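You operate a simulated robot arm through the tools that you are given. There is no shell and no other tool. Be economical: measure what you need, move in short steps, check, and stop when the job is done.

Carry out the task below with a simulated robot arm. There is one attempt and no reset: what you move stays moved.

Task
Wipe the smudge off the amber-ringed microphone's grille and dock it.
Fine: switch it off before you wipe; use the white wipe pad and put it back; dock it in the free cradle of the charging tray; the other microphones stay as they are. Set down upright: white wipe pad. What is to be rubbed or washed off counts as gone when no trace of it is left.

It is judged by the outcome, as a careful person would: the job done as asked, and still so three seconds after it is handed in. It fails if anything else is knocked over, pushed out of place, dropped, spilled or broken.

Robot
A 6-joint arm with a two-finger parallel gripper, fixed in place. Base frame: the origin is at the foot of the arm, x ahead of it, y to its left, z up; the work surface is at about z = 0.772. Readings come in m, rad, newtons and seconds.
With the tool pointing down near the work surface it reaches from about 0.26 to 0.68 m from the base axis. Its first joint turns from -1.152 to 1.152 rad. Payload 2.9 kg.
The tool frame sits at the grasp point between the pads (the TCP): z along the fingers, y along the line on which they close. The tips reach 0.03 m beyond it. The gripper opens to 0.11 m. The fingers are 0.02 m wide and 0.01 m thick; the gripper's body (0.048 by 0.112 m) begins 0.055 m behind the TCP.
Orientation is that of the tool frame in the base frame, as a unit quaternion [w, x, y, z]. With the fingers straight down and closing along the base's y, the tool's x points along the base's -x, its y along +y and its z along -z.

Tools
- The arm moves only by the tool play_rows. Its argument "moves" is a list of rows, each an object of numbers (a shift or turn left out is 0, a gripper value left out holds the last): "tx", "ty", "tz": the shift along the tool's x, y, z in cm; "rx", "ry", "rz": the turn, a rotation vector about the tool's x, y, z in rad; "grip": the gripper command, from -1 (shut) to 1 (fully open), values between in proportion. In form: [{"tx": .., "ty": .., "tz": .., "rx": .., "ry": .., "rz": .., "grip": ..}, ...]. A call has 1 to 8 rows; each row shifts and turns the commanded pose from where the row before left it, along the tool's axes as they then stand. A row lasts 0.2 s, in which the tool goes at most 0.05 m and 0.15 rad; a call with a longer step from one row to the next is refused whole, and so is a gripper value outside its range. A pose out of reach is approached as far as the arm can. The call stops where the force on the tool passes 40 N (or 10 N more than at its start, if that is more) or the arm is blocked; 0.2 s more then pass. The fingers move at their own pace (about 0.108 m/s each) and stop on an object; they squeeze with about 22 N. The grip force told is the motor's: it shows also when the fingers shut on nothing. Time passes only in rows, and 0.2 s behind the last, so rows that do not move let the fingers close. The reply holds the time, the measured pose of the TCP, the force on the tool along the base axes, the opening and the grip force, in the units named above and with some noise, with the torque about the TCP (base axes, N m) and any sound that the robot's microphone picked up, and new pictures: "views" is both (left out), scene, wrist or none.
- Cameras (640 x 400 px; columns grow to the right, rows downward): "scene" is fixed at [0.0844, 0.4328, 1.3936]; the picture's right is [-0.73, -0.69, 0.00], its down [-0.33, 0.35, -0.87] and it looks along [0.60, -0.64, -0.48] (base axes); focal length 362 px, centre (320, 200). "wrist" rides on the gripper at [0.072, 0.017, -0.103] in the tool frame; the picture's right is [-0.23, 0.97, 0.00], its down [-0.76, -0.18, -0.62] and it looks along [-0.61, -0.14, 0.78] (tool axes); focal length 222 px, centre (320, 200). There is no depth. A picture from a camera that has moved, and an enlarged one, comes with that camera's place and axes in the base frame and with its lens.
- zoom(camera, box): a new picture of the part [left, top, right, bottom] of that camera's present view, enlarged. No time passes.
- sign_off(): hands the job in; it is judged then, once.

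Go step by step. Nothing tells you positions but the pictures and the camera data: compare them with the known pose of the tool, close in by small moves and look again before you grip or let go. The budget is 120 turns and 200 pictures, counting those below and the enlarged ones. Unless the task says otherwise, let go and move clear before handing in, and close with one line.

The tools are called by a JSON object that holds its "api" and its "payload". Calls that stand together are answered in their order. play_rows: Moves the arm, as the interface text tells. Its arguments: {"type":"object","properties":{"moves":{"type":"array","items":{"type":"object","properties":{"tx":{"type":"number"},"ty":{"type":"number"},"tz":{"type":"number"},"rx":{"type":"number"},"ry":{"type":"number"},"rz":{"type":"number"},"grip":{"type":"number"}}}},"views":{"type":"string","enum":["both","scene","wrist","none"]}},"required":["moves"]} The other tools are called the same way: zoom (camera, box) takes an enlarged picture of a part of a camera's view; sign_off () hands the job in.

At the start:

```text
time: 0.0
tcp_pos: [0.4385, 0.0037, 1.1793]
orientation: [0.0, 0.0, 1.0, 0.0]
contact_force: [-0.2, 0.7, 0.3]
torque: [0.0, -0.04, 0.04]
grip_width: 0.11
finger_force: 0.0
```

scene: 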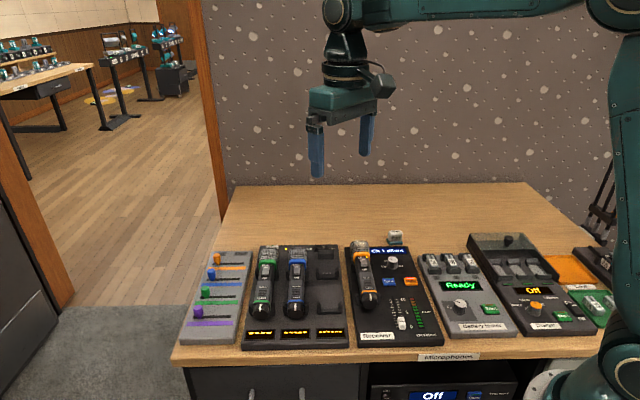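
wrist: 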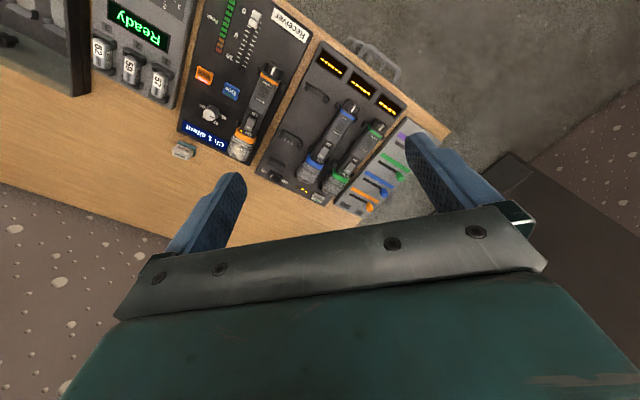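

I see a desk with a mixer strip, a charging tray with two microphones (green, blue), a receiver with the amber-ringed mic lying on it, and a small white thing behind the receiver. I'll zoom in for detail first.

{"api": "zoom", "payload": {"camera": "scene", "box": [230, 220, 350, 360]}}

{"api": "zoom", "payload": {"camera": "scene", "box": [330, 220, 450, 360]}}

{"api": "zoom", "payload": {"camera": "wrist", "box": [170, 0, 430, 220]}}

{"api": "zoom", "payload": {"camera": "scene", "box": [410, 220, 640, 370]}}

```text
2.86 times, centred on (290, 290) of scene
camera zoom: at [0.0844, 0.4328, 1.3936], right [-0.73, -0.69, 0.0], down [-0.33, 0.35, -0.87], along [0.6, -0.64, -0.48], focal length 1035 px, centre (406, -57)
```

zoom: 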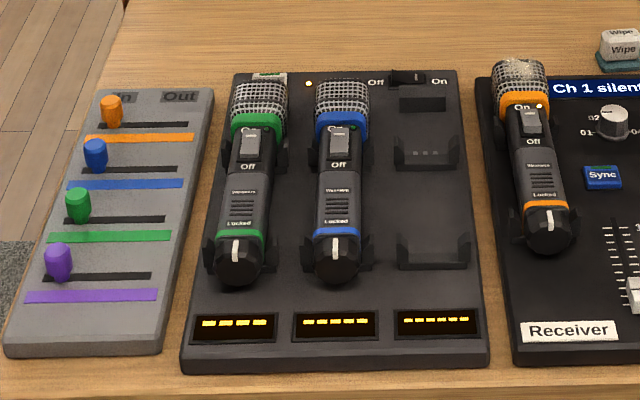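

```text
2.86 times, centred on (390, 290) of scene
camera zoom: at [0.0844, 0.4328, 1.3936], right [-0.73, -0.69, 0.0], down [-0.33, 0.35, -0.87], along [0.6, -0.64, -0.48], focal length 1035 px, centre (120, -57)
```

zoom: 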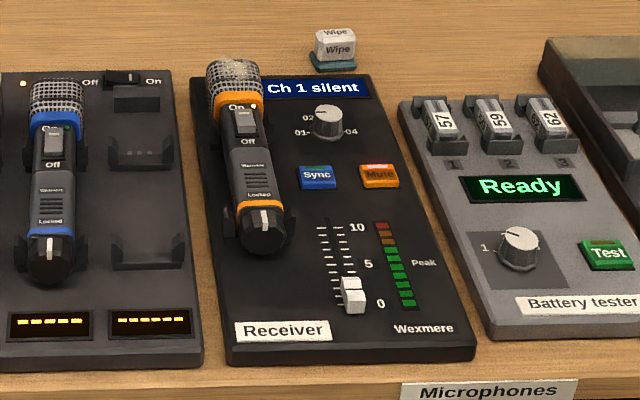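

```text
1.82 times, centred on (300, 110) of wrist
camera zoom: at [0.3676, 0.0205, 1.2833], right [0.23, 0.97, 0.0], down [0.76, -0.18, 0.62], along [0.61, -0.14, -0.78], focal length 404 px, centre (356, 364)
```

zoom: 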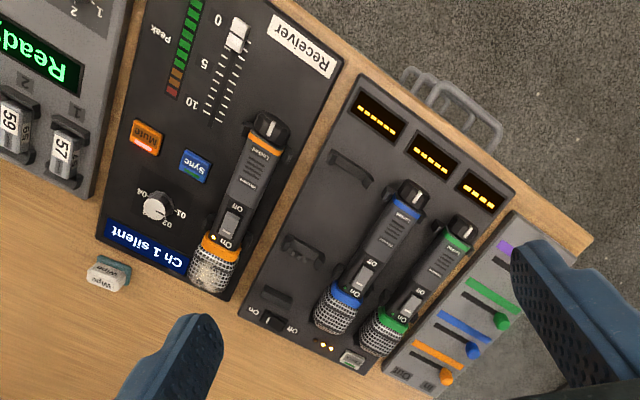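

```text
2.67 times, centred on (525, 295) of scene
camera zoom: at [0.0844, 0.4328, 1.3936], right [-0.73, -0.69, 0.0], down [-0.33, 0.35, -0.87], along [0.6, -0.64, -0.48], focal length 966 px, centre (-227, -53)
```

zoom: 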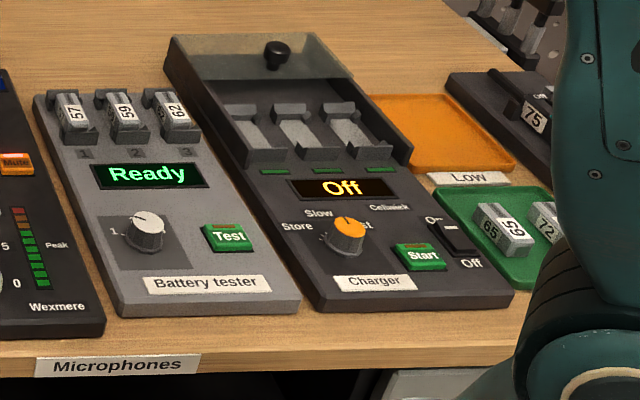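

The amber mic lies diagonally on the receiver (grille near (0.535,-0.195), tail near (0.405,-0.07)). The wipe pad is near (0.528,-0.36), and the free cradle runs roughly (0.547,-0.088) to (0.467,-0.005). I'll turn the tool to match the mic axis and go closer to look.

{"api": "play_rows", "payload": {"moves": [{"rz": 0.131, "tz": 2}, {"rz": 0.131, "tz": 2}, {"rz": 0.131, "tz": 2}, {"rz": 0.131, "tz": 2}, {"rz": 0.131, "tz": 2}, {"rz": 0.13, "tz": 2}, {"tx": -4, "ty": -2.9}, {"tx": -4, "ty": -2.9}]}}

```text
time: 1.8
tcp_pos: [0.4532, -0.0964, 1.06]
orientation: [0.0, 0.383, 0.924, 0.0]
contact_force: [0.0, 0.3, -0.2]
torque: [0.03, -0.03, 0.01]
grip_width: 0.1099
finger_force: 0.1
camera wrist: at [0.4172, -0.032, 1.164], right [0.85, 0.53, 0.0], down [0.41, -0.66, 0.62], along [0.33, -0.53, -0.78], focal length 222 px, centre (320, 200)
```

scene: 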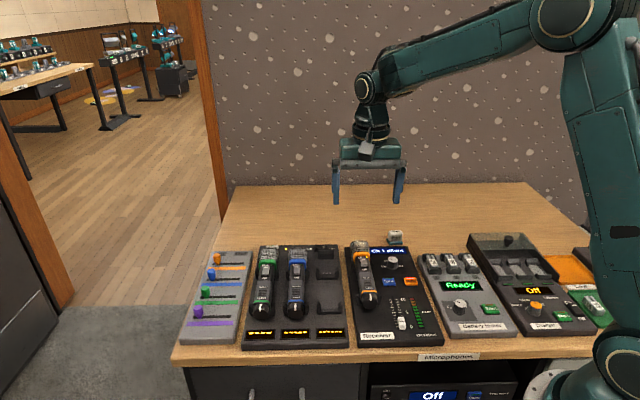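
wrist: 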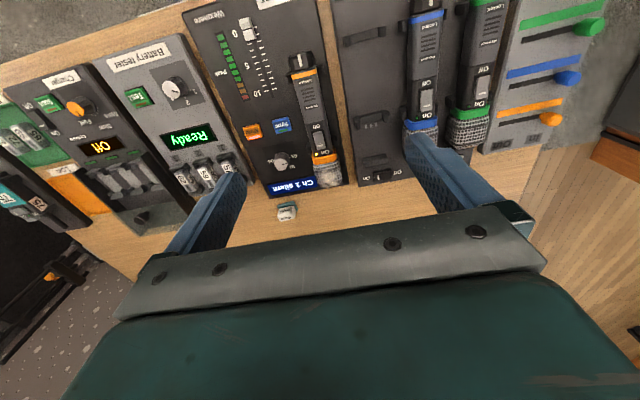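

The mics are now seen square-on, from above. I'll zoom in on the amber mic and on the tray.

{"api": "zoom", "payload": {"camera": "wrist", "box": [260, 40, 380, 200]}}

{"api": "zoom", "payload": {"camera": "wrist", "box": [330, 0, 520, 190]}}

{"api": "zoom", "payload": {"camera": "scene", "box": [340, 230, 400, 310]}}

{"api": "zoom", "payload": {"camera": "scene", "box": [270, 235, 350, 335]}}

```text
2.50 times, centred on (320, 120) of wrist
camera zoom: at [0.4172, -0.032, 1.164], right [0.85, 0.53, 0.0], down [0.41, -0.66, 0.62], along [0.33, -0.53, -0.78], focal length 555 px, centre (320, 400)
```

zoom: 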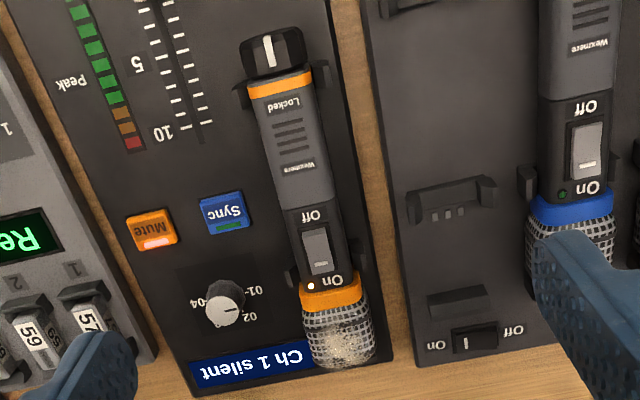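

```text
2.11 times, centred on (425, 95) of wrist
camera zoom: at [0.4172, -0.032, 1.164], right [0.85, 0.53, 0.0], down [0.41, -0.66, 0.62], along [0.33, -0.53, -0.78], focal length 468 px, centre (99, 421)
```

zoom: 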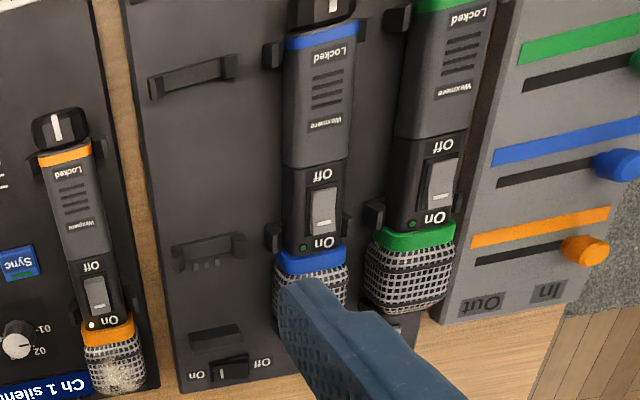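

```text
5.00 times, centred on (370, 270) of scene
camera zoom: at [0.0844, 0.4328, 1.3936], right [-0.73, -0.69, 0.0], down [-0.33, 0.35, -0.87], along [0.6, -0.64, -0.48], focal length 1811 px, centre (70, -150)
```

zoom: 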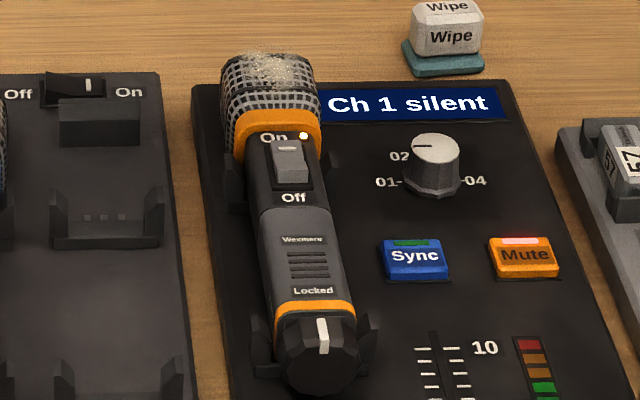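

```text
4.00 times, centred on (310, 285) of scene
camera zoom: at [0.0844, 0.4328, 1.3936], right [-0.73, -0.69, 0.0], down [-0.33, 0.35, -0.87], along [0.6, -0.64, -0.48], focal length 1449 px, centre (360, -140)
```

zoom: 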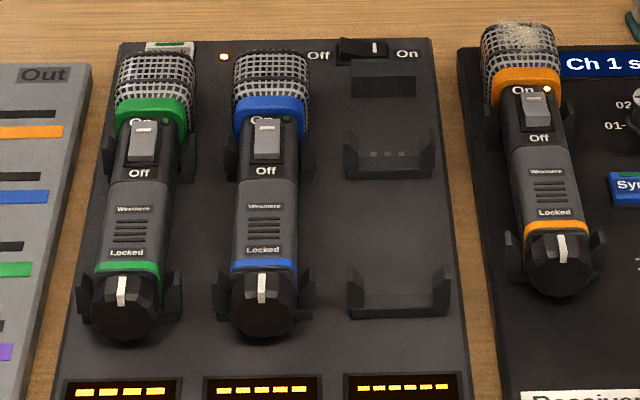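

The amber mic's rocker is on (LED lit), and its raised end is on the Off side. I'll close the fingers, hover over the Off end and tilt slightly so one edge of the fingertip does the pressing.

{"api": "play_rows", "payload": {"moves": [{"grip": -1, "tx": -1.6, "ty": -0.38, "tz": 4}, {"tx": -1.6, "ty": -0.38, "tz": 4}, {"tx": -1.6, "ty": -0.38, "tz": 4}, {"tx": -1.5, "ty": -0.38, "tz": 4}, {"ry": 0.15}, {"ry": 0.15}]}}

{"api": "zoom", "payload": {"camera": "wrist", "box": [230, 60, 410, 200]}}

{"api": "zoom", "payload": {"camera": "scene", "box": [330, 220, 410, 320]}}

```text
time: 3.2
tcp_pos: [0.4866, -0.1487, 0.8981]
orientation: [-0.139, 0.378, 0.914, 0.058]
contact_force: [-0.5, -0.8, -0.9]
torque: [0.06, -0.02, 0.03]
grip_width: 0.0
finger_force: 22.2
camera wrist: at [0.4728, -0.1098, 1.02], right [0.84, 0.54, -0.07], down [0.52, -0.77, 0.37], along [0.15, -0.35, -0.93], focal length 222 px, centre (320, 200)
```

scene: 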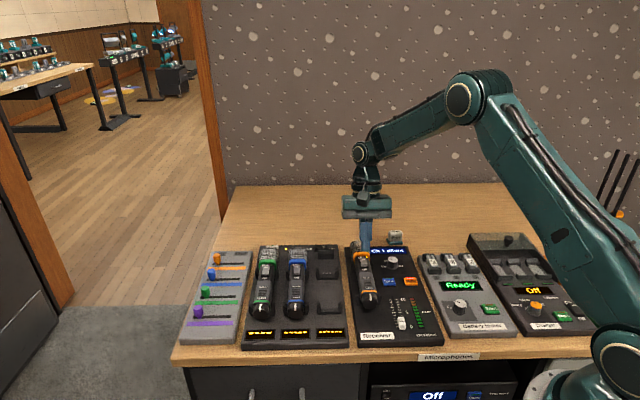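
wrist: 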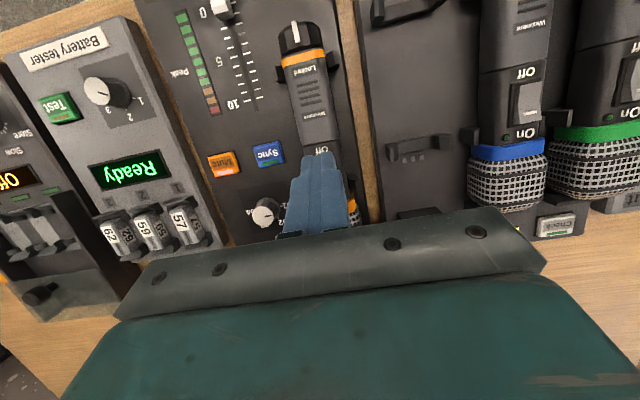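

```text
2.86 times, centred on (320, 130) of wrist
camera zoom: at [0.4728, -0.1098, 1.02], right [0.84, 0.54, -0.07], down [0.52, -0.77, 0.37], along [0.15, -0.35, -0.93], focal length 635 px, centre (320, 400)
```

zoom: 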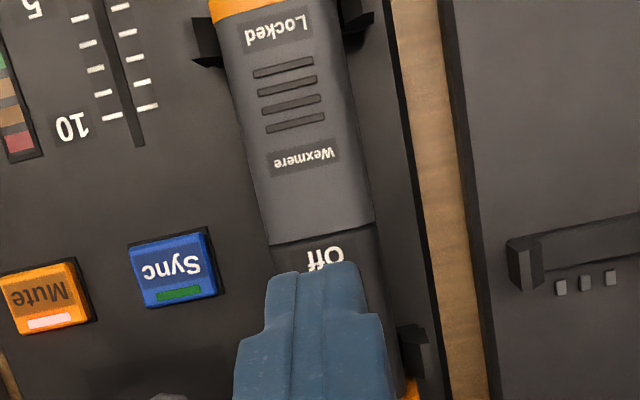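

```text
4.00 times, centred on (370, 270) of scene
camera zoom: at [0.0844, 0.4328, 1.3936], right [-0.73, -0.69, 0.0], down [-0.33, 0.35, -0.87], along [0.6, -0.64, -0.48], focal length 1449 px, centre (120, -80)
```

zoom: 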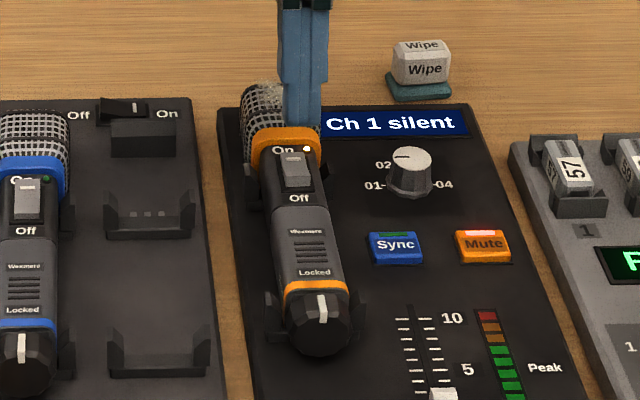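

The tip looks lined up with the rocker's axis. I'll shift about 4 mm towards the grille and go down to just above the rocker.

{"api": "play_rows", "payload": {"moves": [{"tx": -0.8, "tz": 1.32}, {"tx": -0.44, "tz": 1.43}, {}], "views": "none"}}

{"api": "zoom", "payload": {"camera": "wrist", "box": [230, 60, 410, 200]}}

{"api": "zoom", "payload": {"camera": "scene", "box": [345, 230, 395, 290]}}

```text
time: 4.0
tcp_pos: [0.488, -0.1505, 0.87]
orientation: [-0.138, 0.379, 0.913, 0.057]
contact_force: [0.4, -0.2, 0.7]
torque: [0.01, -0.01, 0.03]
grip_width: 0.0
finger_force: 21.4
```

```text
2.86 times, centred on (320, 130) of wrist
camera zoom: at [0.4753, -0.1116, 0.9899], right [0.84, 0.54, -0.07], down [0.52, -0.77, 0.37], along [0.15, -0.35, -0.93], focal length 635 px, centre (320, 400)
```

zoom: 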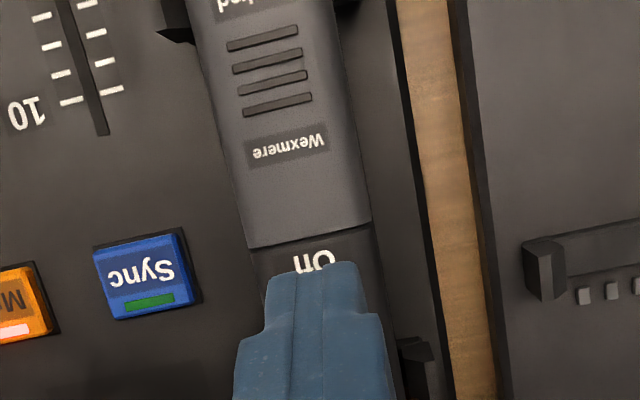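

```text
6.67 times, centred on (370, 260) of scene
camera zoom: at [0.0844, 0.4328, 1.3936], right [-0.73, -0.69, 0.0], down [-0.33, 0.35, -0.87], along [0.6, -0.64, -0.48], focal length 2414 px, centre (-13, -200)
```

zoom: 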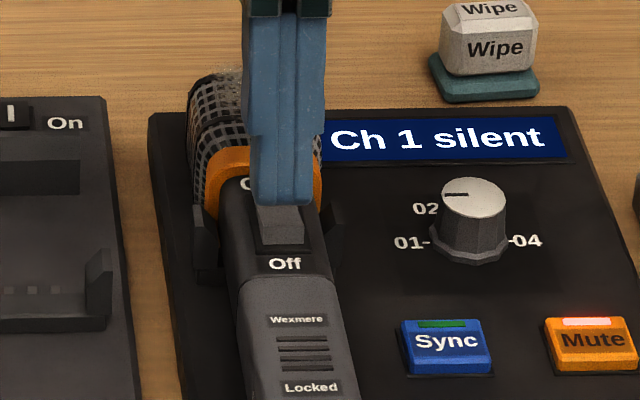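

The tip is about 1 cm above the rocker's Off end. I'll press down slowly.

{"api": "play_rows", "payload": {"moves": [{"tx": -0.12, "tz": 0.38}, {"tx": -0.09, "tz": 0.285}, {"tx": -0.06, "tz": 0.19}, {"tx": -0.06, "tz": 0.19}], "views": "none"}}

{"api": "zoom", "payload": {"camera": "scene", "box": [345, 230, 395, 290]}}

```text
time: 5.0
tcp_pos: [0.4901, -0.1534, 0.8591]
orientation: [-0.138, 0.378, 0.914, 0.057]
contact_force: [0.6, 0.5, 0.0]
torque: [0.04, 0.0, -0.02]
grip_width: 0.0001
finger_force: 22.4
```

```text
6.67 times, centred on (370, 260) of scene
camera zoom: at [0.0844, 0.4328, 1.3936], right [-0.73, -0.69, 0.0], down [-0.33, 0.35, -0.87], along [0.6, -0.64, -0.48], focal length 2414 px, centre (-13, -200)
```

zoom: 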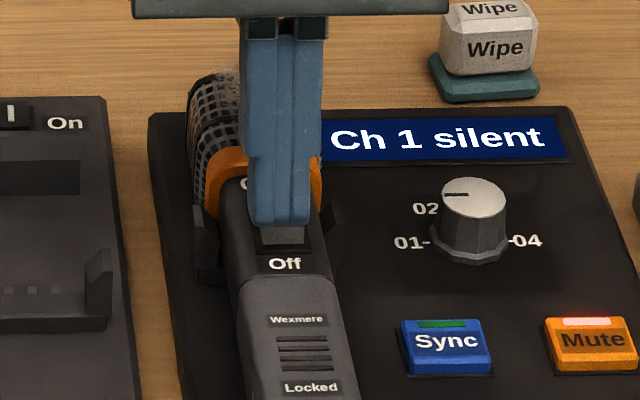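

No contact yet. I'll ease back 2 mm and keep pressing.

{"api": "play_rows", "payload": {"moves": [{"tx": 0.13, "tz": 0.25}, {"tx": -0.06, "tz": 0.19}, {"tx": -0.06, "tz": 0.19}, {}], "views": "none"}}

{"api": "zoom", "payload": {"camera": "scene", "box": [345, 230, 395, 290]}}

```text
time: 6.0
tcp_pos: [0.4884, -0.1508, 0.8543]
orientation: [-0.137, 0.378, 0.914, 0.056]
contact_force: [-2.1, 1.8, 10.3]
torque: [0.08, 0.03, -0.04]
grip_width: 0.0
finger_force: 22.0
```

```text
6.67 times, centred on (370, 260) of scene
camera zoom: at [0.0842, 0.4329, 1.3936], right [-0.73, -0.69, 0.0], down [-0.33, 0.35, -0.87], along [0.6, -0.64, -0.48], focal length 2414 px, centre (-13, -200)
```

zoom: 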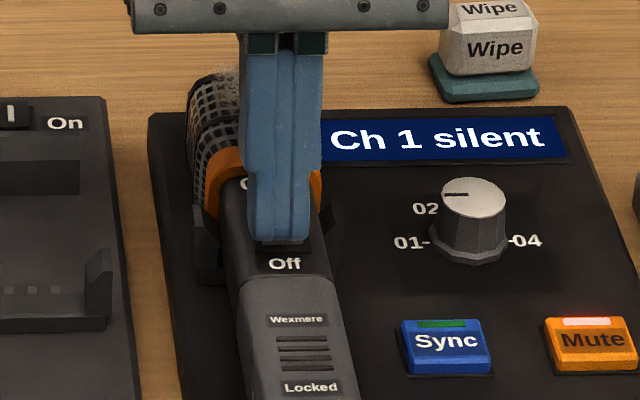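

There's contact now at about 10 N. I'll press 2 mm more, then lift and look.

{"api": "play_rows", "payload": {"moves": [{"tx": -0.03, "tz": 0.1}, {"tx": -0.03, "tz": 0.1}, {}], "views": "none"}}

{"api": "play_rows", "payload": {"moves": [{"tx": 0.6, "tz": -1.91}, {"tx": 0.9, "tz": -2.86}, {"tx": 1.2, "tz": -3.8}, {}], "views": "none"}}

{"api": "zoom", "payload": {"camera": "scene", "box": [345, 230, 395, 290]}}

{"api": "zoom", "payload": {"camera": "wrist", "box": [230, 60, 410, 200]}}

```text
time: 6.7
tcp_pos: [0.4884, -0.1494, 0.8543]
orientation: [-0.138, 0.377, 0.914, 0.057]
contact_force: [-4.2, 1.0, 7.8]
torque: [0.07, 0.14, 0.02]
grip_width: 0.0001
finger_force: 22.0
stopped in row 3: the force on the tool passed its limit at 42 N (the readings are from after the stop); the commanded pose is now the measured one
```

```text
time: 7.7
tcp_pos: [0.4895, -0.1475, 0.9422]
orientation: [-0.137, 0.378, 0.914, 0.056]
contact_force: [-0.6, -0.3, 0.6]
torque: [0.02, 0.01, -0.03]
grip_width: 0.0
finger_force: 22.2
```

```text
6.67 times, centred on (370, 260) of scene
camera zoom: at [0.0844, 0.4328, 1.3936], right [-0.73, -0.69, 0.0], down [-0.33, 0.35, -0.87], along [0.6, -0.64, -0.48], focal length 2414 px, centre (-13, -200)
```

zoom: 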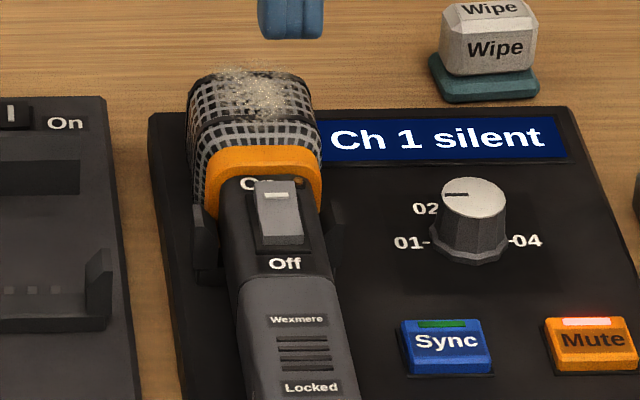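

```text
2.86 times, centred on (320, 130) of wrist
camera zoom: at [0.4752, -0.1098, 1.0633], right [0.84, 0.54, -0.07], down [0.52, -0.77, 0.37], along [0.15, -0.35, -0.93], focal length 635 px, centre (320, 400)
```

zoom: 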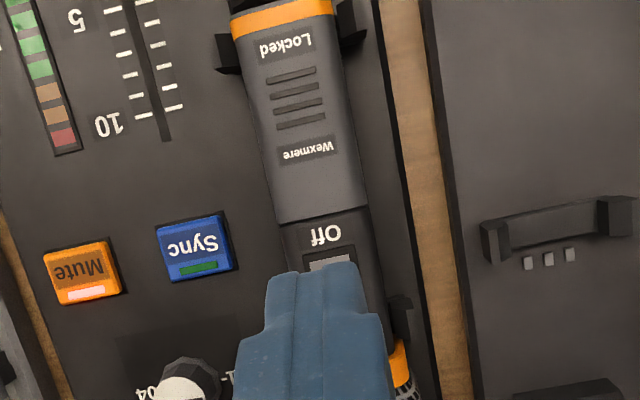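

The mic is off: the rocker has flipped and the LED is dark. Next I'll straighten the tool and go look at the wipe pad.

{"api": "play_rows", "payload": {"moves": [{"ry": -0.15, "tz": -2}, {"ry": -0.15, "tz": -2, "grip": 1}, {"tx": -3.5, "ty": -2.46}, {"tx": -3.5, "ty": -2.46}, {"tx": -3.5, "ty": -2.46}, {"tx": -3.5, "ty": -2.46}, {"tx": -2.6, "ty": -2.4}, {}]}}

{"api": "zoom", "payload": {"camera": "wrist", "box": [260, 80, 380, 200]}}

{"api": "zoom", "payload": {"camera": "scene", "box": [375, 205, 435, 255]}}

```text
time: 9.5
tcp_pos: [0.5251, -0.362, 0.9818]
orientation: [0.0, 0.381, 0.924, 0.001]
contact_force: [0.4, -0.1, -0.6]
torque: [0.0, 0.01, -0.03]
grip_width: 0.1099
finger_force: 0.1
camera wrist: at [0.4889, -0.299, 1.0858], right [0.85, 0.53, 0.0], down [0.41, -0.66, 0.62], along [0.33, -0.53, -0.78], focal length 222 px, centre (320, 200)
```

scene: 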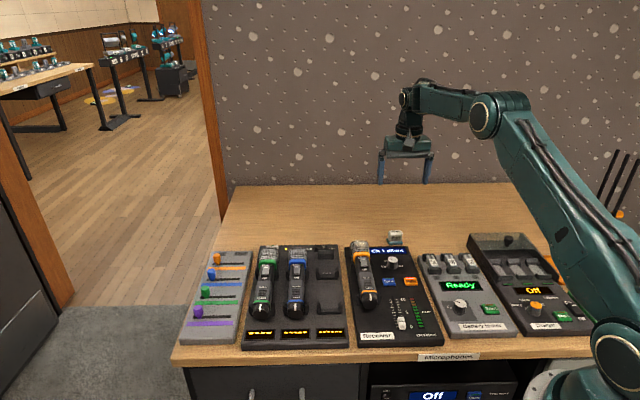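
wrist: 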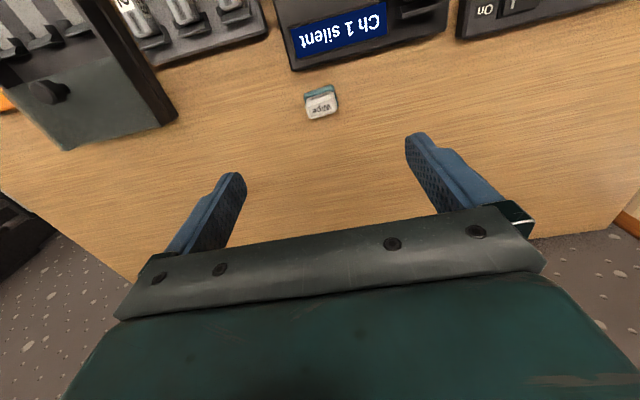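

```text
3.33 times, centred on (320, 140) of wrist
camera zoom: at [0.4889, -0.299, 1.0858], right [0.85, 0.53, 0.0], down [0.41, -0.66, 0.62], along [0.33, -0.53, -0.78], focal length 740 px, centre (320, 400)
```

zoom: 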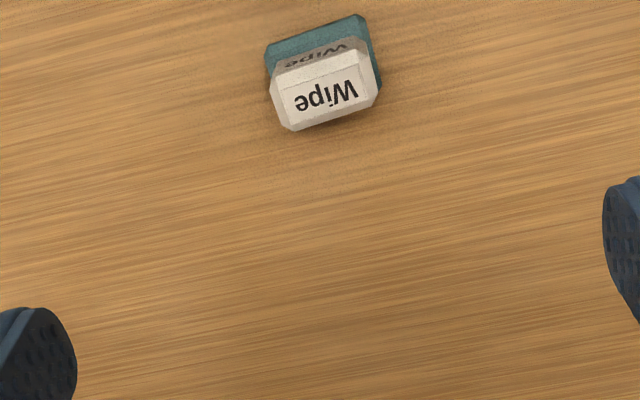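

```text
8.00 times, centred on (405, 230) of scene
camera zoom: at [0.0844, 0.4328, 1.3936], right [-0.73, -0.69, 0.0], down [-0.33, 0.35, -0.87], along [0.6, -0.64, -0.48], focal length 2897 px, centre (-360, -40)
```

zoom: 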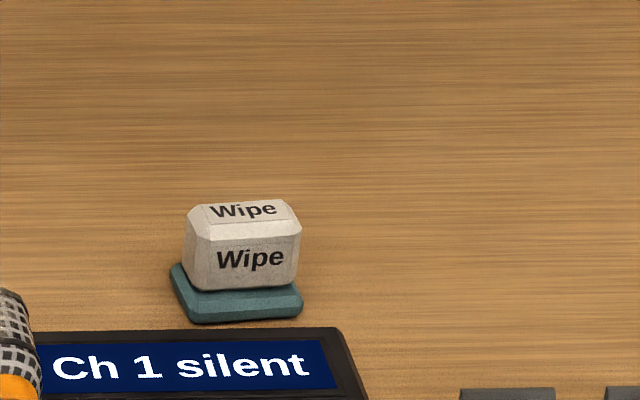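

The pad is a white handle on a teal sole, about (0.53,-0.365), turned about 7° relative to the tool. I'll match that angle, descend partway and re-measure.

{"api": "play_rows", "payload": {"moves": [{"tx": -0.7, "ty": 0.28, "tz": 3}, {"rz": -0.12, "tz": 3}, {"tz": 2.5}, {}]}}

{"api": "zoom", "payload": {"camera": "wrist", "box": [260, 60, 380, 180]}}

{"api": "zoom", "payload": {"camera": "scene", "box": [365, 195, 435, 255]}}

```text
time: 10.5
tcp_pos: [0.5326, -0.3617, 0.8965]
orientation: [0.0, 0.325, 0.946, 0.0]
contact_force: [0.1, -0.3, -0.2]
torque: [0.03, 0.04, 0.01]
grip_width: 0.1099
finger_force: 0.0
camera wrist: at [0.4884, -0.3045, 1.0004], right [0.78, 0.63, 0.0], down [0.49, -0.61, 0.62], along [0.39, -0.49, -0.78], focal length 222 px, centre (320, 200)
```

scene: 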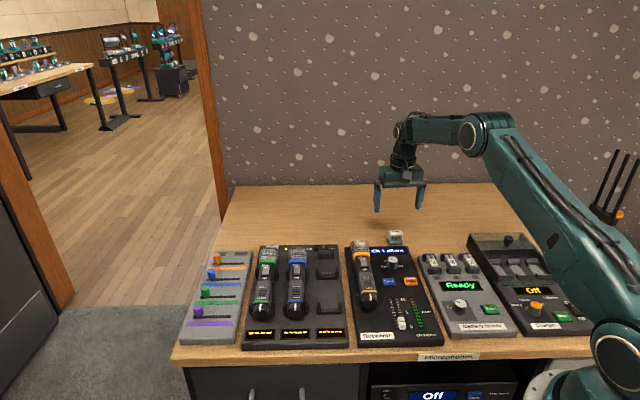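
wrist: 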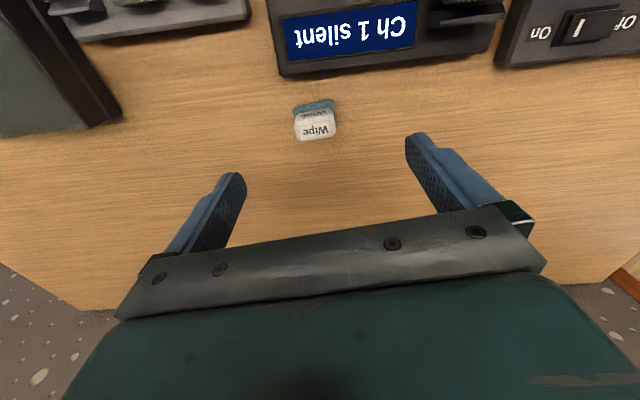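

```text
3.33 times, centred on (320, 120) of wrist
camera zoom: at [0.4884, -0.3045, 1.0004], right [0.78, 0.63, 0.0], down [0.49, -0.61, 0.62], along [0.39, -0.49, -0.78], focal length 740 px, centre (320, 467)
```

zoom: 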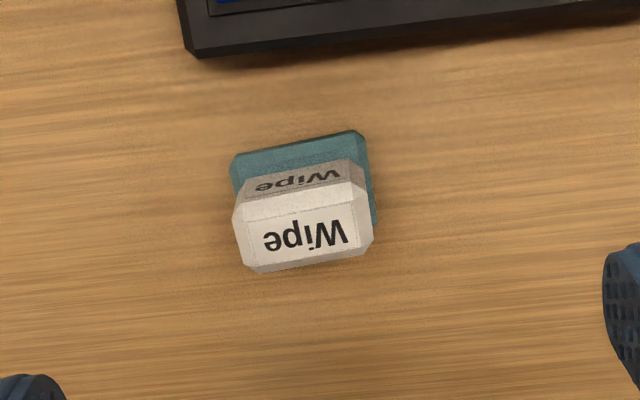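

```text
6.67 times, centred on (400, 225) of scene
camera zoom: at [0.0844, 0.4328, 1.3936], right [-0.73, -0.69, 0.0], down [-0.33, 0.35, -0.87], along [0.6, -0.64, -0.48], focal length 2414 px, centre (-213, 33)
```

zoom: 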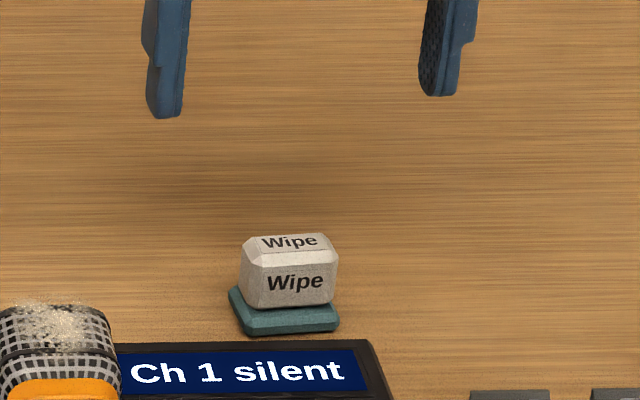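

The pad is centred within 2 mm of the tool, and aligned. I'll descend to handle height.

{"api": "play_rows", "payload": {"moves": [{"ty": -0.25, "tx": 0.05, "tz": 3, "grip": 0.3}, {"tz": 3}, {"tz": 1.85}, {}]}}

{"api": "zoom", "payload": {"camera": "scene", "box": [365, 195, 435, 255]}}

```text
time: 11.5
tcp_pos: [0.5307, -0.364, 0.8175]
orientation: [0.001, 0.325, 0.946, 0.001]
contact_force: [-0.5, -0.7, 0.1]
torque: [0.01, 0.0, -0.02]
grip_width: 0.0713
finger_force: 0.0
camera wrist: at [0.4861, -0.3061, 0.9211], right [0.78, 0.63, 0.0], down [0.49, -0.61, 0.62], along [0.39, -0.49, -0.78], focal length 222 px, centre (320, 200)
```

scene: 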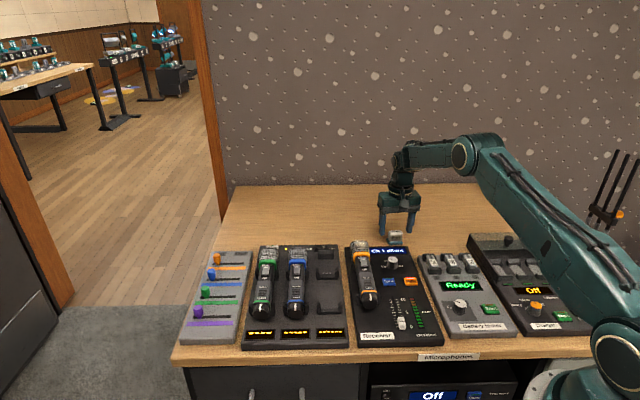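
wrist: 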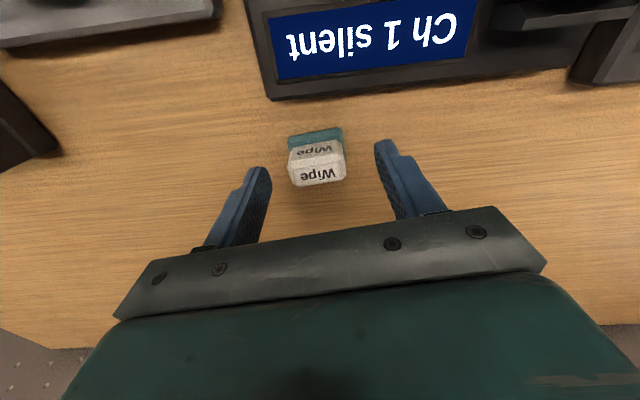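

```text
6.67 times, centred on (400, 225) of scene
camera zoom: at [0.0844, 0.4328, 1.3936], right [-0.73, -0.69, 0.0], down [-0.33, 0.35, -0.87], along [0.6, -0.64, -0.48], focal length 2414 px, centre (-213, 33)
```

zoom: 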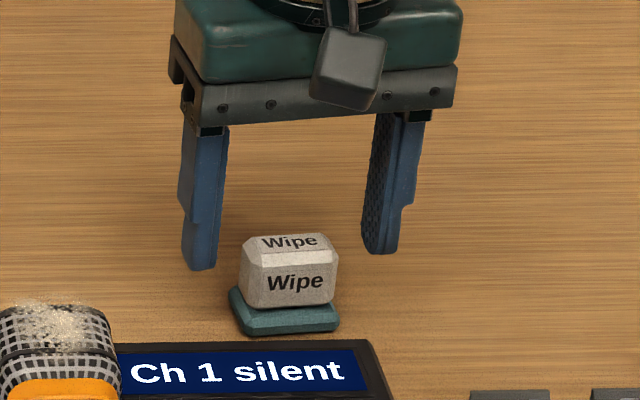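

I'll check the pad's alignment between the fingers from the wrist view before closing.

{"api": "zoom", "payload": {"camera": "wrist", "box": [240, 110, 400, 210]}}

```text
4.00 times, centred on (320, 160) of wrist
camera zoom: at [0.4861, -0.3061, 0.9211], right [0.78, 0.63, 0.0], down [0.49, -0.61, 0.62], along [0.39, -0.49, -0.78], focal length 888 px, centre (320, 360)
```

zoom: 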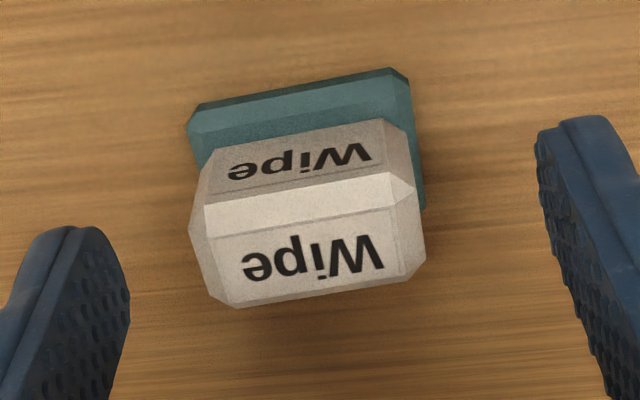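

Alignment is good. I'll shift 2 mm, raise 1.5 mm to clear the sole, and close.

{"api": "play_rows", "payload": {"moves": [{"tx": 0.2, "tz": -0.15}, {"grip": -1}, {}, {}], "views": "none"}}

{"api": "play_rows", "payload": {"moves": [{"tz": -2}, {"tz": -4}, {"tz": -4}, {}]}}

{"api": "zoom", "payload": {"camera": "scene", "box": [365, 165, 435, 225]}}

{"api": "zoom", "payload": {"camera": "wrist", "box": [240, 110, 400, 210]}}

```text
time: 12.5
tcp_pos: [0.529, -0.3631, 0.8198]
orientation: [0.001, 0.325, 0.946, 0.0]
contact_force: [-0.8, -1.0, 4.4]
torque: [-0.03, -0.02, 0.02]
grip_width: 0.0
finger_force: 22.1
```

```text
time: 13.5
tcp_pos: [0.5309, -0.3642, 0.9177]
orientation: [0.001, 0.325, 0.946, 0.0]
contact_force: [-0.3, -0.5, 0.9]
torque: [0.02, 0.0, -0.01]
grip_width: 0.0001
finger_force: 22.4
camera wrist: at [0.4851, -0.3067, 1.0214], right [0.78, 0.63, 0.0], down [0.49, -0.61, 0.62], along [0.39, -0.48, -0.78], focal length 222 px, centre (320, 200)
```

scene: 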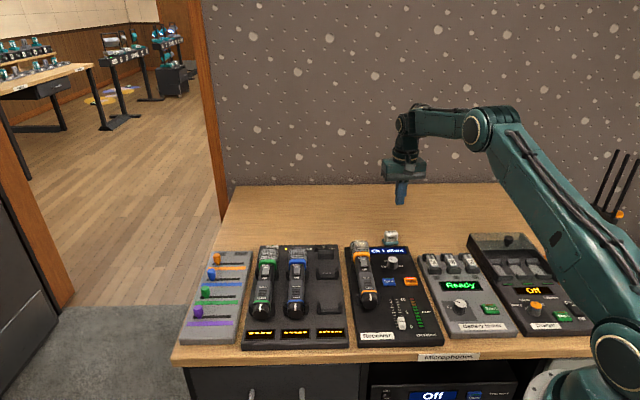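
wrist: 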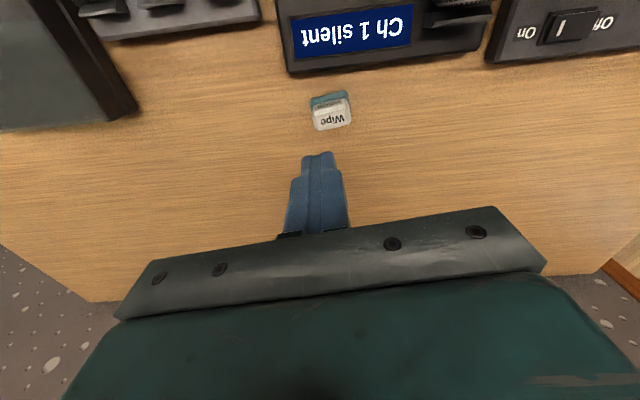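

```text
6.67 times, centred on (400, 195) of scene
camera zoom: at [0.0844, 0.4328, 1.3936], right [-0.73, -0.69, 0.0], down [-0.33, 0.35, -0.87], along [0.6, -0.64, -0.48], focal length 2414 px, centre (-213, 233)
```

zoom: 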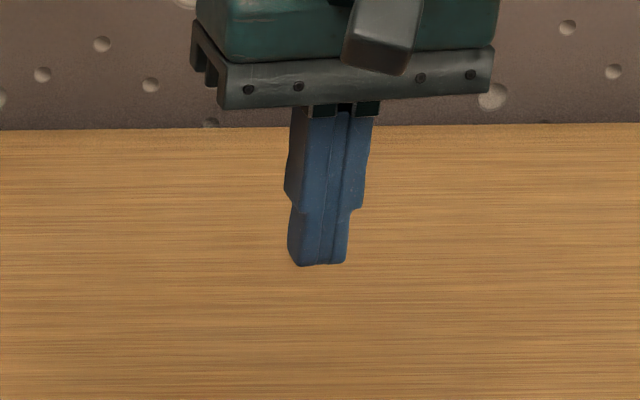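

```text
4.00 times, centred on (320, 160) of wrist
camera zoom: at [0.4851, -0.3067, 1.0214], right [0.78, 0.63, 0.0], down [0.49, -0.61, 0.62], along [0.39, -0.48, -0.78], focal length 888 px, centre (320, 360)
```

zoom: 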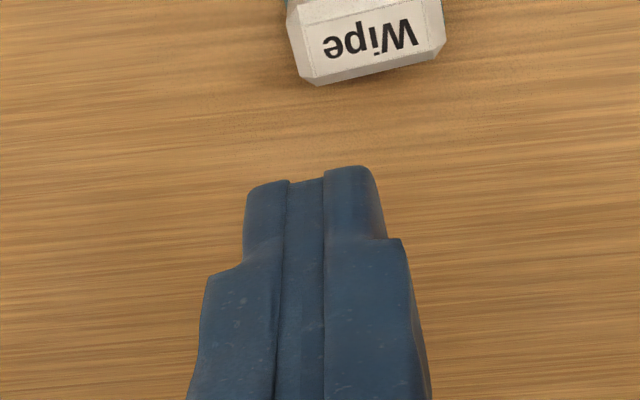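

The fingers closed on nothing: the pad slipped forward towards the receiver, so it's nearer the camera than I estimated. I'll re-measure it by triangulating from both views.

{"api": "zoom", "payload": {"camera": "scene", "box": [365, 215, 435, 265]}}

{"api": "zoom", "payload": {"camera": "wrist", "box": [280, 70, 380, 150]}}

```text
8.00 times, centred on (400, 240) of scene
camera zoom: at [0.0844, 0.4328, 1.3936], right [-0.73, -0.69, 0.0], down [-0.33, 0.35, -0.87], along [0.6, -0.64, -0.48], focal length 2897 px, centre (-320, -120)
```

zoom: 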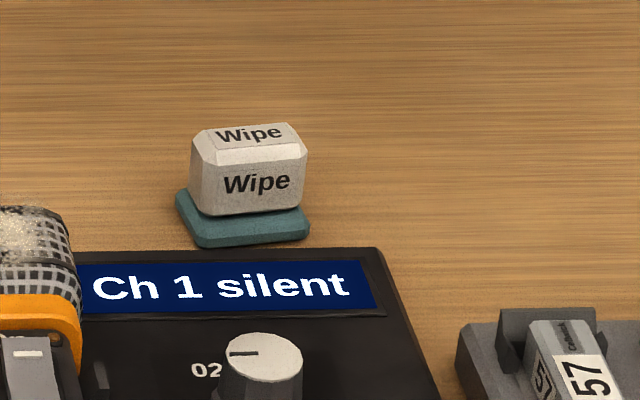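

```text
5.00 times, centred on (330, 110) of wrist
camera zoom: at [0.4851, -0.3067, 1.0214], right [0.78, 0.63, 0.0], down [0.49, -0.61, 0.62], along [0.39, -0.48, -0.78], focal length 1111 px, centre (270, 650)
```

zoom: 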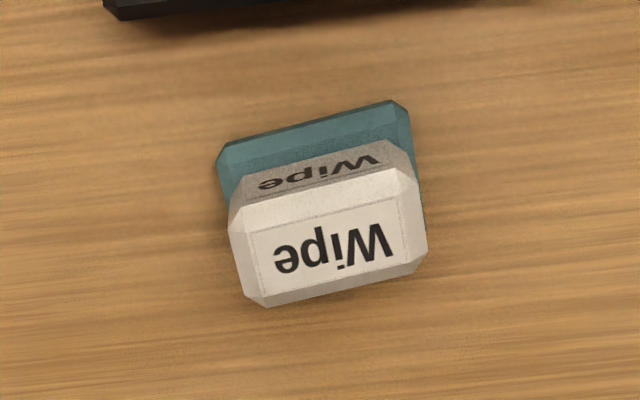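

My heights were off: the pad is lower than I assumed (top about .793), and I was about 8 mm too near the receiver. Its centre should now be about 8 mm in -x and 11 mm in +y of the tool. I'll reposition, open and descend lower, watching the force.

{"api": "play_rows", "payload": {"moves": [{"grip": 0.4, "tx": -0.75, "ty": 1.1, "rz": -0.066}, {"tz": 4}, {"tz": 4}, {"tz": 0.6}, {}]}}

{"api": "zoom", "payload": {"camera": "wrist", "box": [240, 110, 400, 210]}}

{"api": "zoom", "payload": {"camera": "scene", "box": [360, 195, 430, 255]}}

```text
time: 14.7
tcp_pos: [0.5411, -0.3582, 0.8324]
orientation: [0.0, 0.294, 0.956, -0.002]
contact_force: [0.2, 0.0, 0.7]
torque: [-0.04, 0.02, -0.03]
grip_width: 0.077
finger_force: 0.1
camera wrist: at [0.4936, -0.3048, 0.9366], right [0.74, 0.68, 0.0], down [0.53, -0.58, 0.62], along [0.42, -0.46, -0.78], focal length 222 px, centre (320, 200)
```

scene: 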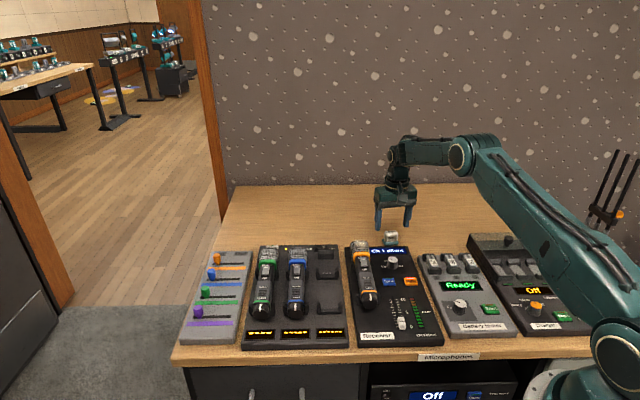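
wrist: 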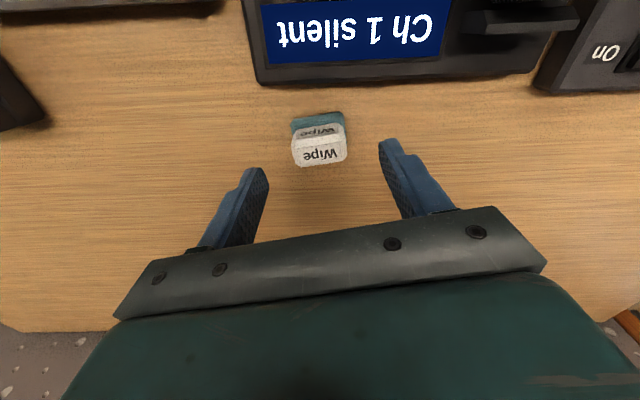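

```text
4.00 times, centred on (320, 160) of wrist
camera zoom: at [0.4936, -0.3048, 0.9366], right [0.74, 0.68, 0.0], down [0.53, -0.58, 0.62], along [0.42, -0.46, -0.78], focal length 888 px, centre (320, 360)
```

zoom: 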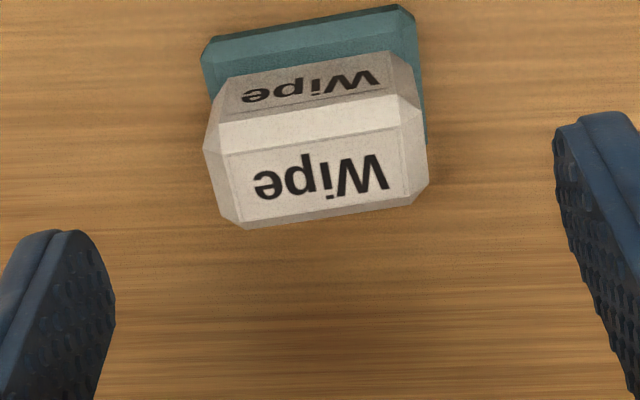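

```text
6.67 times, centred on (395, 225) of scene
camera zoom: at [0.0844, 0.4328, 1.3936], right [-0.73, -0.69, 0.0], down [-0.33, 0.35, -0.87], along [0.6, -0.64, -0.48], focal length 2414 px, centre (-180, 33)
```

zoom: 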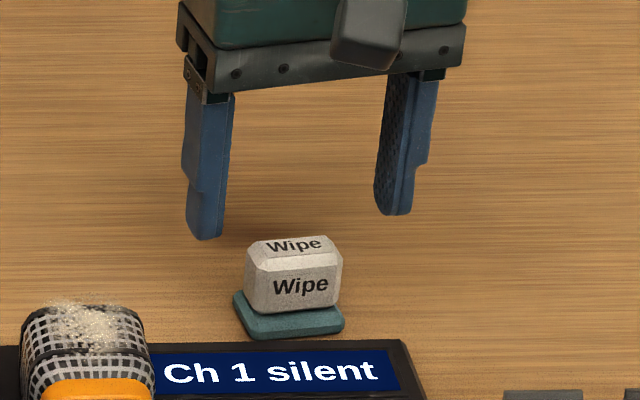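

The pad is centred between the fingers. I'll descend 2.6 cm more.

{"api": "play_rows", "payload": {"moves": [{"tz": 1.3}, {"tz": 0.9}, {"tz": 0.4}, {}], "views": "none"}}

{"api": "zoom", "payload": {"camera": "wrist", "box": [240, 110, 400, 210]}}

{"api": "zoom", "payload": {"camera": "scene", "box": [360, 205, 430, 265]}}

```text
time: 15.7
tcp_pos: [0.5418, -0.3591, 0.8075]
orientation: [0.001, 0.294, 0.956, 0.0]
contact_force: [-0.8, -0.2, -0.1]
torque: [-0.02, -0.02, -0.01]
grip_width: 0.0773
finger_force: 0.0
```

```text
4.00 times, centred on (320, 160) of wrist
camera zoom: at [0.494, -0.3051, 0.9115], right [0.74, 0.68, 0.0], down [0.53, -0.57, 0.62], along [0.42, -0.46, -0.78], focal length 888 px, centre (320, 360)
```

zoom: 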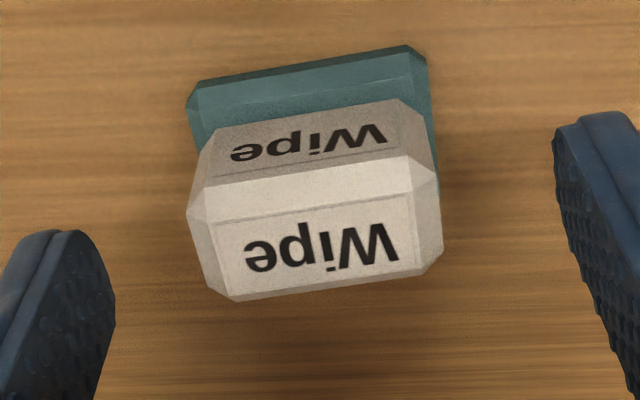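

```text
6.67 times, centred on (395, 235) of scene
camera zoom: at [0.0844, 0.4328, 1.3936], right [-0.73, -0.69, 0.0], down [-0.33, 0.35, -0.87], along [0.6, -0.64, -0.48], focal length 2414 px, centre (-180, -33)
```

zoom: 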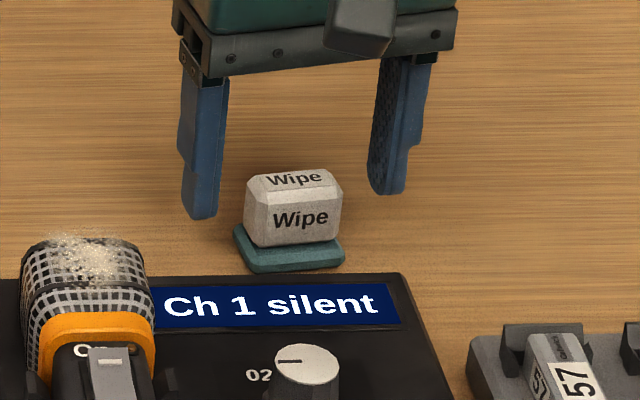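

By relative geometry the tips are about 12 mm below the handle's top edge and about 5 mm too far back. I'll shift +x 4 mm, go down 5 mm and then close.

{"api": "play_rows", "payload": {"moves": [{"tx": 0.4, "tz": 0.25}, {"tz": 0.25}, {"grip": -1}, {}, {}], "views": "none"}}

{"api": "zoom", "payload": {"camera": "scene", "box": [360, 205, 430, 265]}}

```text
time: 16.9
tcp_pos: [0.5382, -0.3575, 0.8016]
orientation: [0.0, 0.294, 0.956, 0.0]
contact_force: [-0.7, 0.2, -1.0]
torque: [-0.01, -0.03, 0.04]
grip_width: 0.0395
finger_force: 22.7
```

```text
6.67 times, centred on (395, 235) of scene
camera zoom: at [0.0844, 0.4328, 1.3936], right [-0.73, -0.69, 0.0], down [-0.33, 0.35, -0.87], along [0.6, -0.64, -0.48], focal length 2414 px, centre (-180, -33)
```

zoom: 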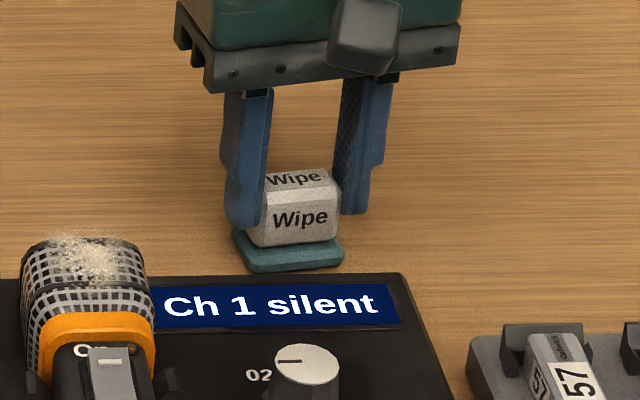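

The pad is gripped (39.5 mm wide). With the TCP at z=0.8016 the sole is on the desk. Lifting to check it.

{"api": "play_rows", "payload": {"moves": [{"tz": -2}, {"tz": -4}, {"tz": -4}, {}]}}

{"api": "zoom", "payload": {"camera": "scene", "box": [340, 175, 430, 285]}}

{"api": "zoom", "payload": {"camera": "wrist", "box": [240, 110, 400, 210]}}

```text
time: 17.9
tcp_pos: [0.5397, -0.3567, 0.9029]
orientation: [-0.001, 0.294, 0.956, -0.001]
contact_force: [0.2, 0.5, -0.4]
torque: [-0.04, 0.0, -0.03]
grip_width: 0.0
finger_force: 22.0
camera wrist: at [0.4907, -0.302, 1.0065], right [0.74, 0.68, 0.0], down [0.53, -0.58, 0.62], along [0.42, -0.46, -0.78], focal length 222 px, centre (320, 200)
```

scene: 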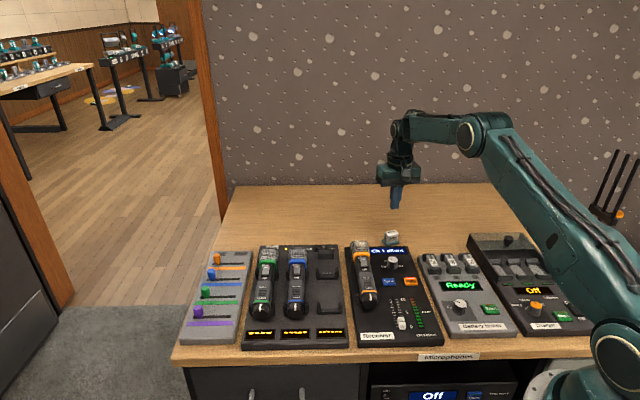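
wrist: 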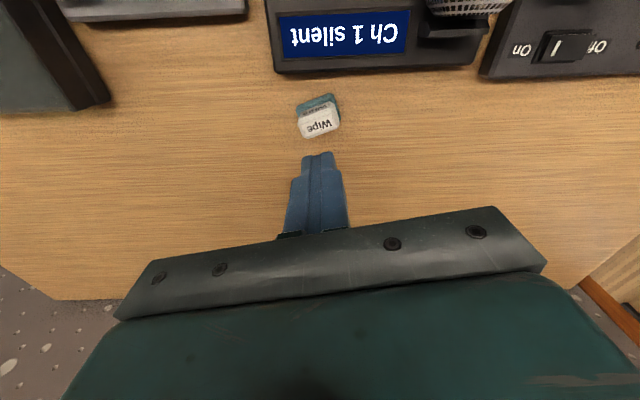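

```text
3.64 times, centred on (385, 230) of scene
camera zoom: at [0.0844, 0.4328, 1.3936], right [-0.73, -0.69, 0.0], down [-0.33, 0.35, -0.87], along [0.6, -0.64, -0.48], focal length 1317 px, centre (84, 91)
```

zoom: 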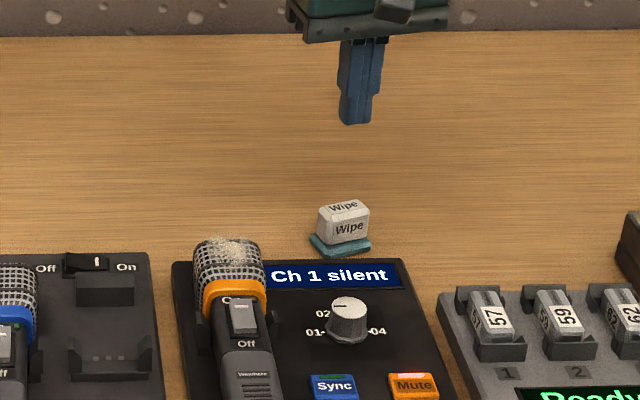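

```text
4.00 times, centred on (320, 160) of wrist
camera zoom: at [0.4907, -0.302, 1.0065], right [0.74, 0.68, 0.0], down [0.53, -0.58, 0.62], along [0.42, -0.46, -0.78], focal length 888 px, centre (320, 360)
```

zoom: 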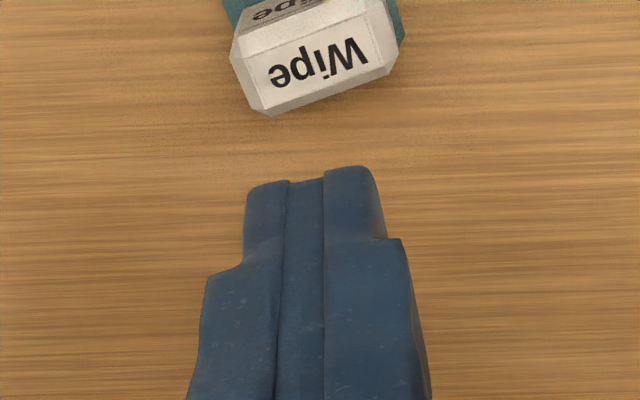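

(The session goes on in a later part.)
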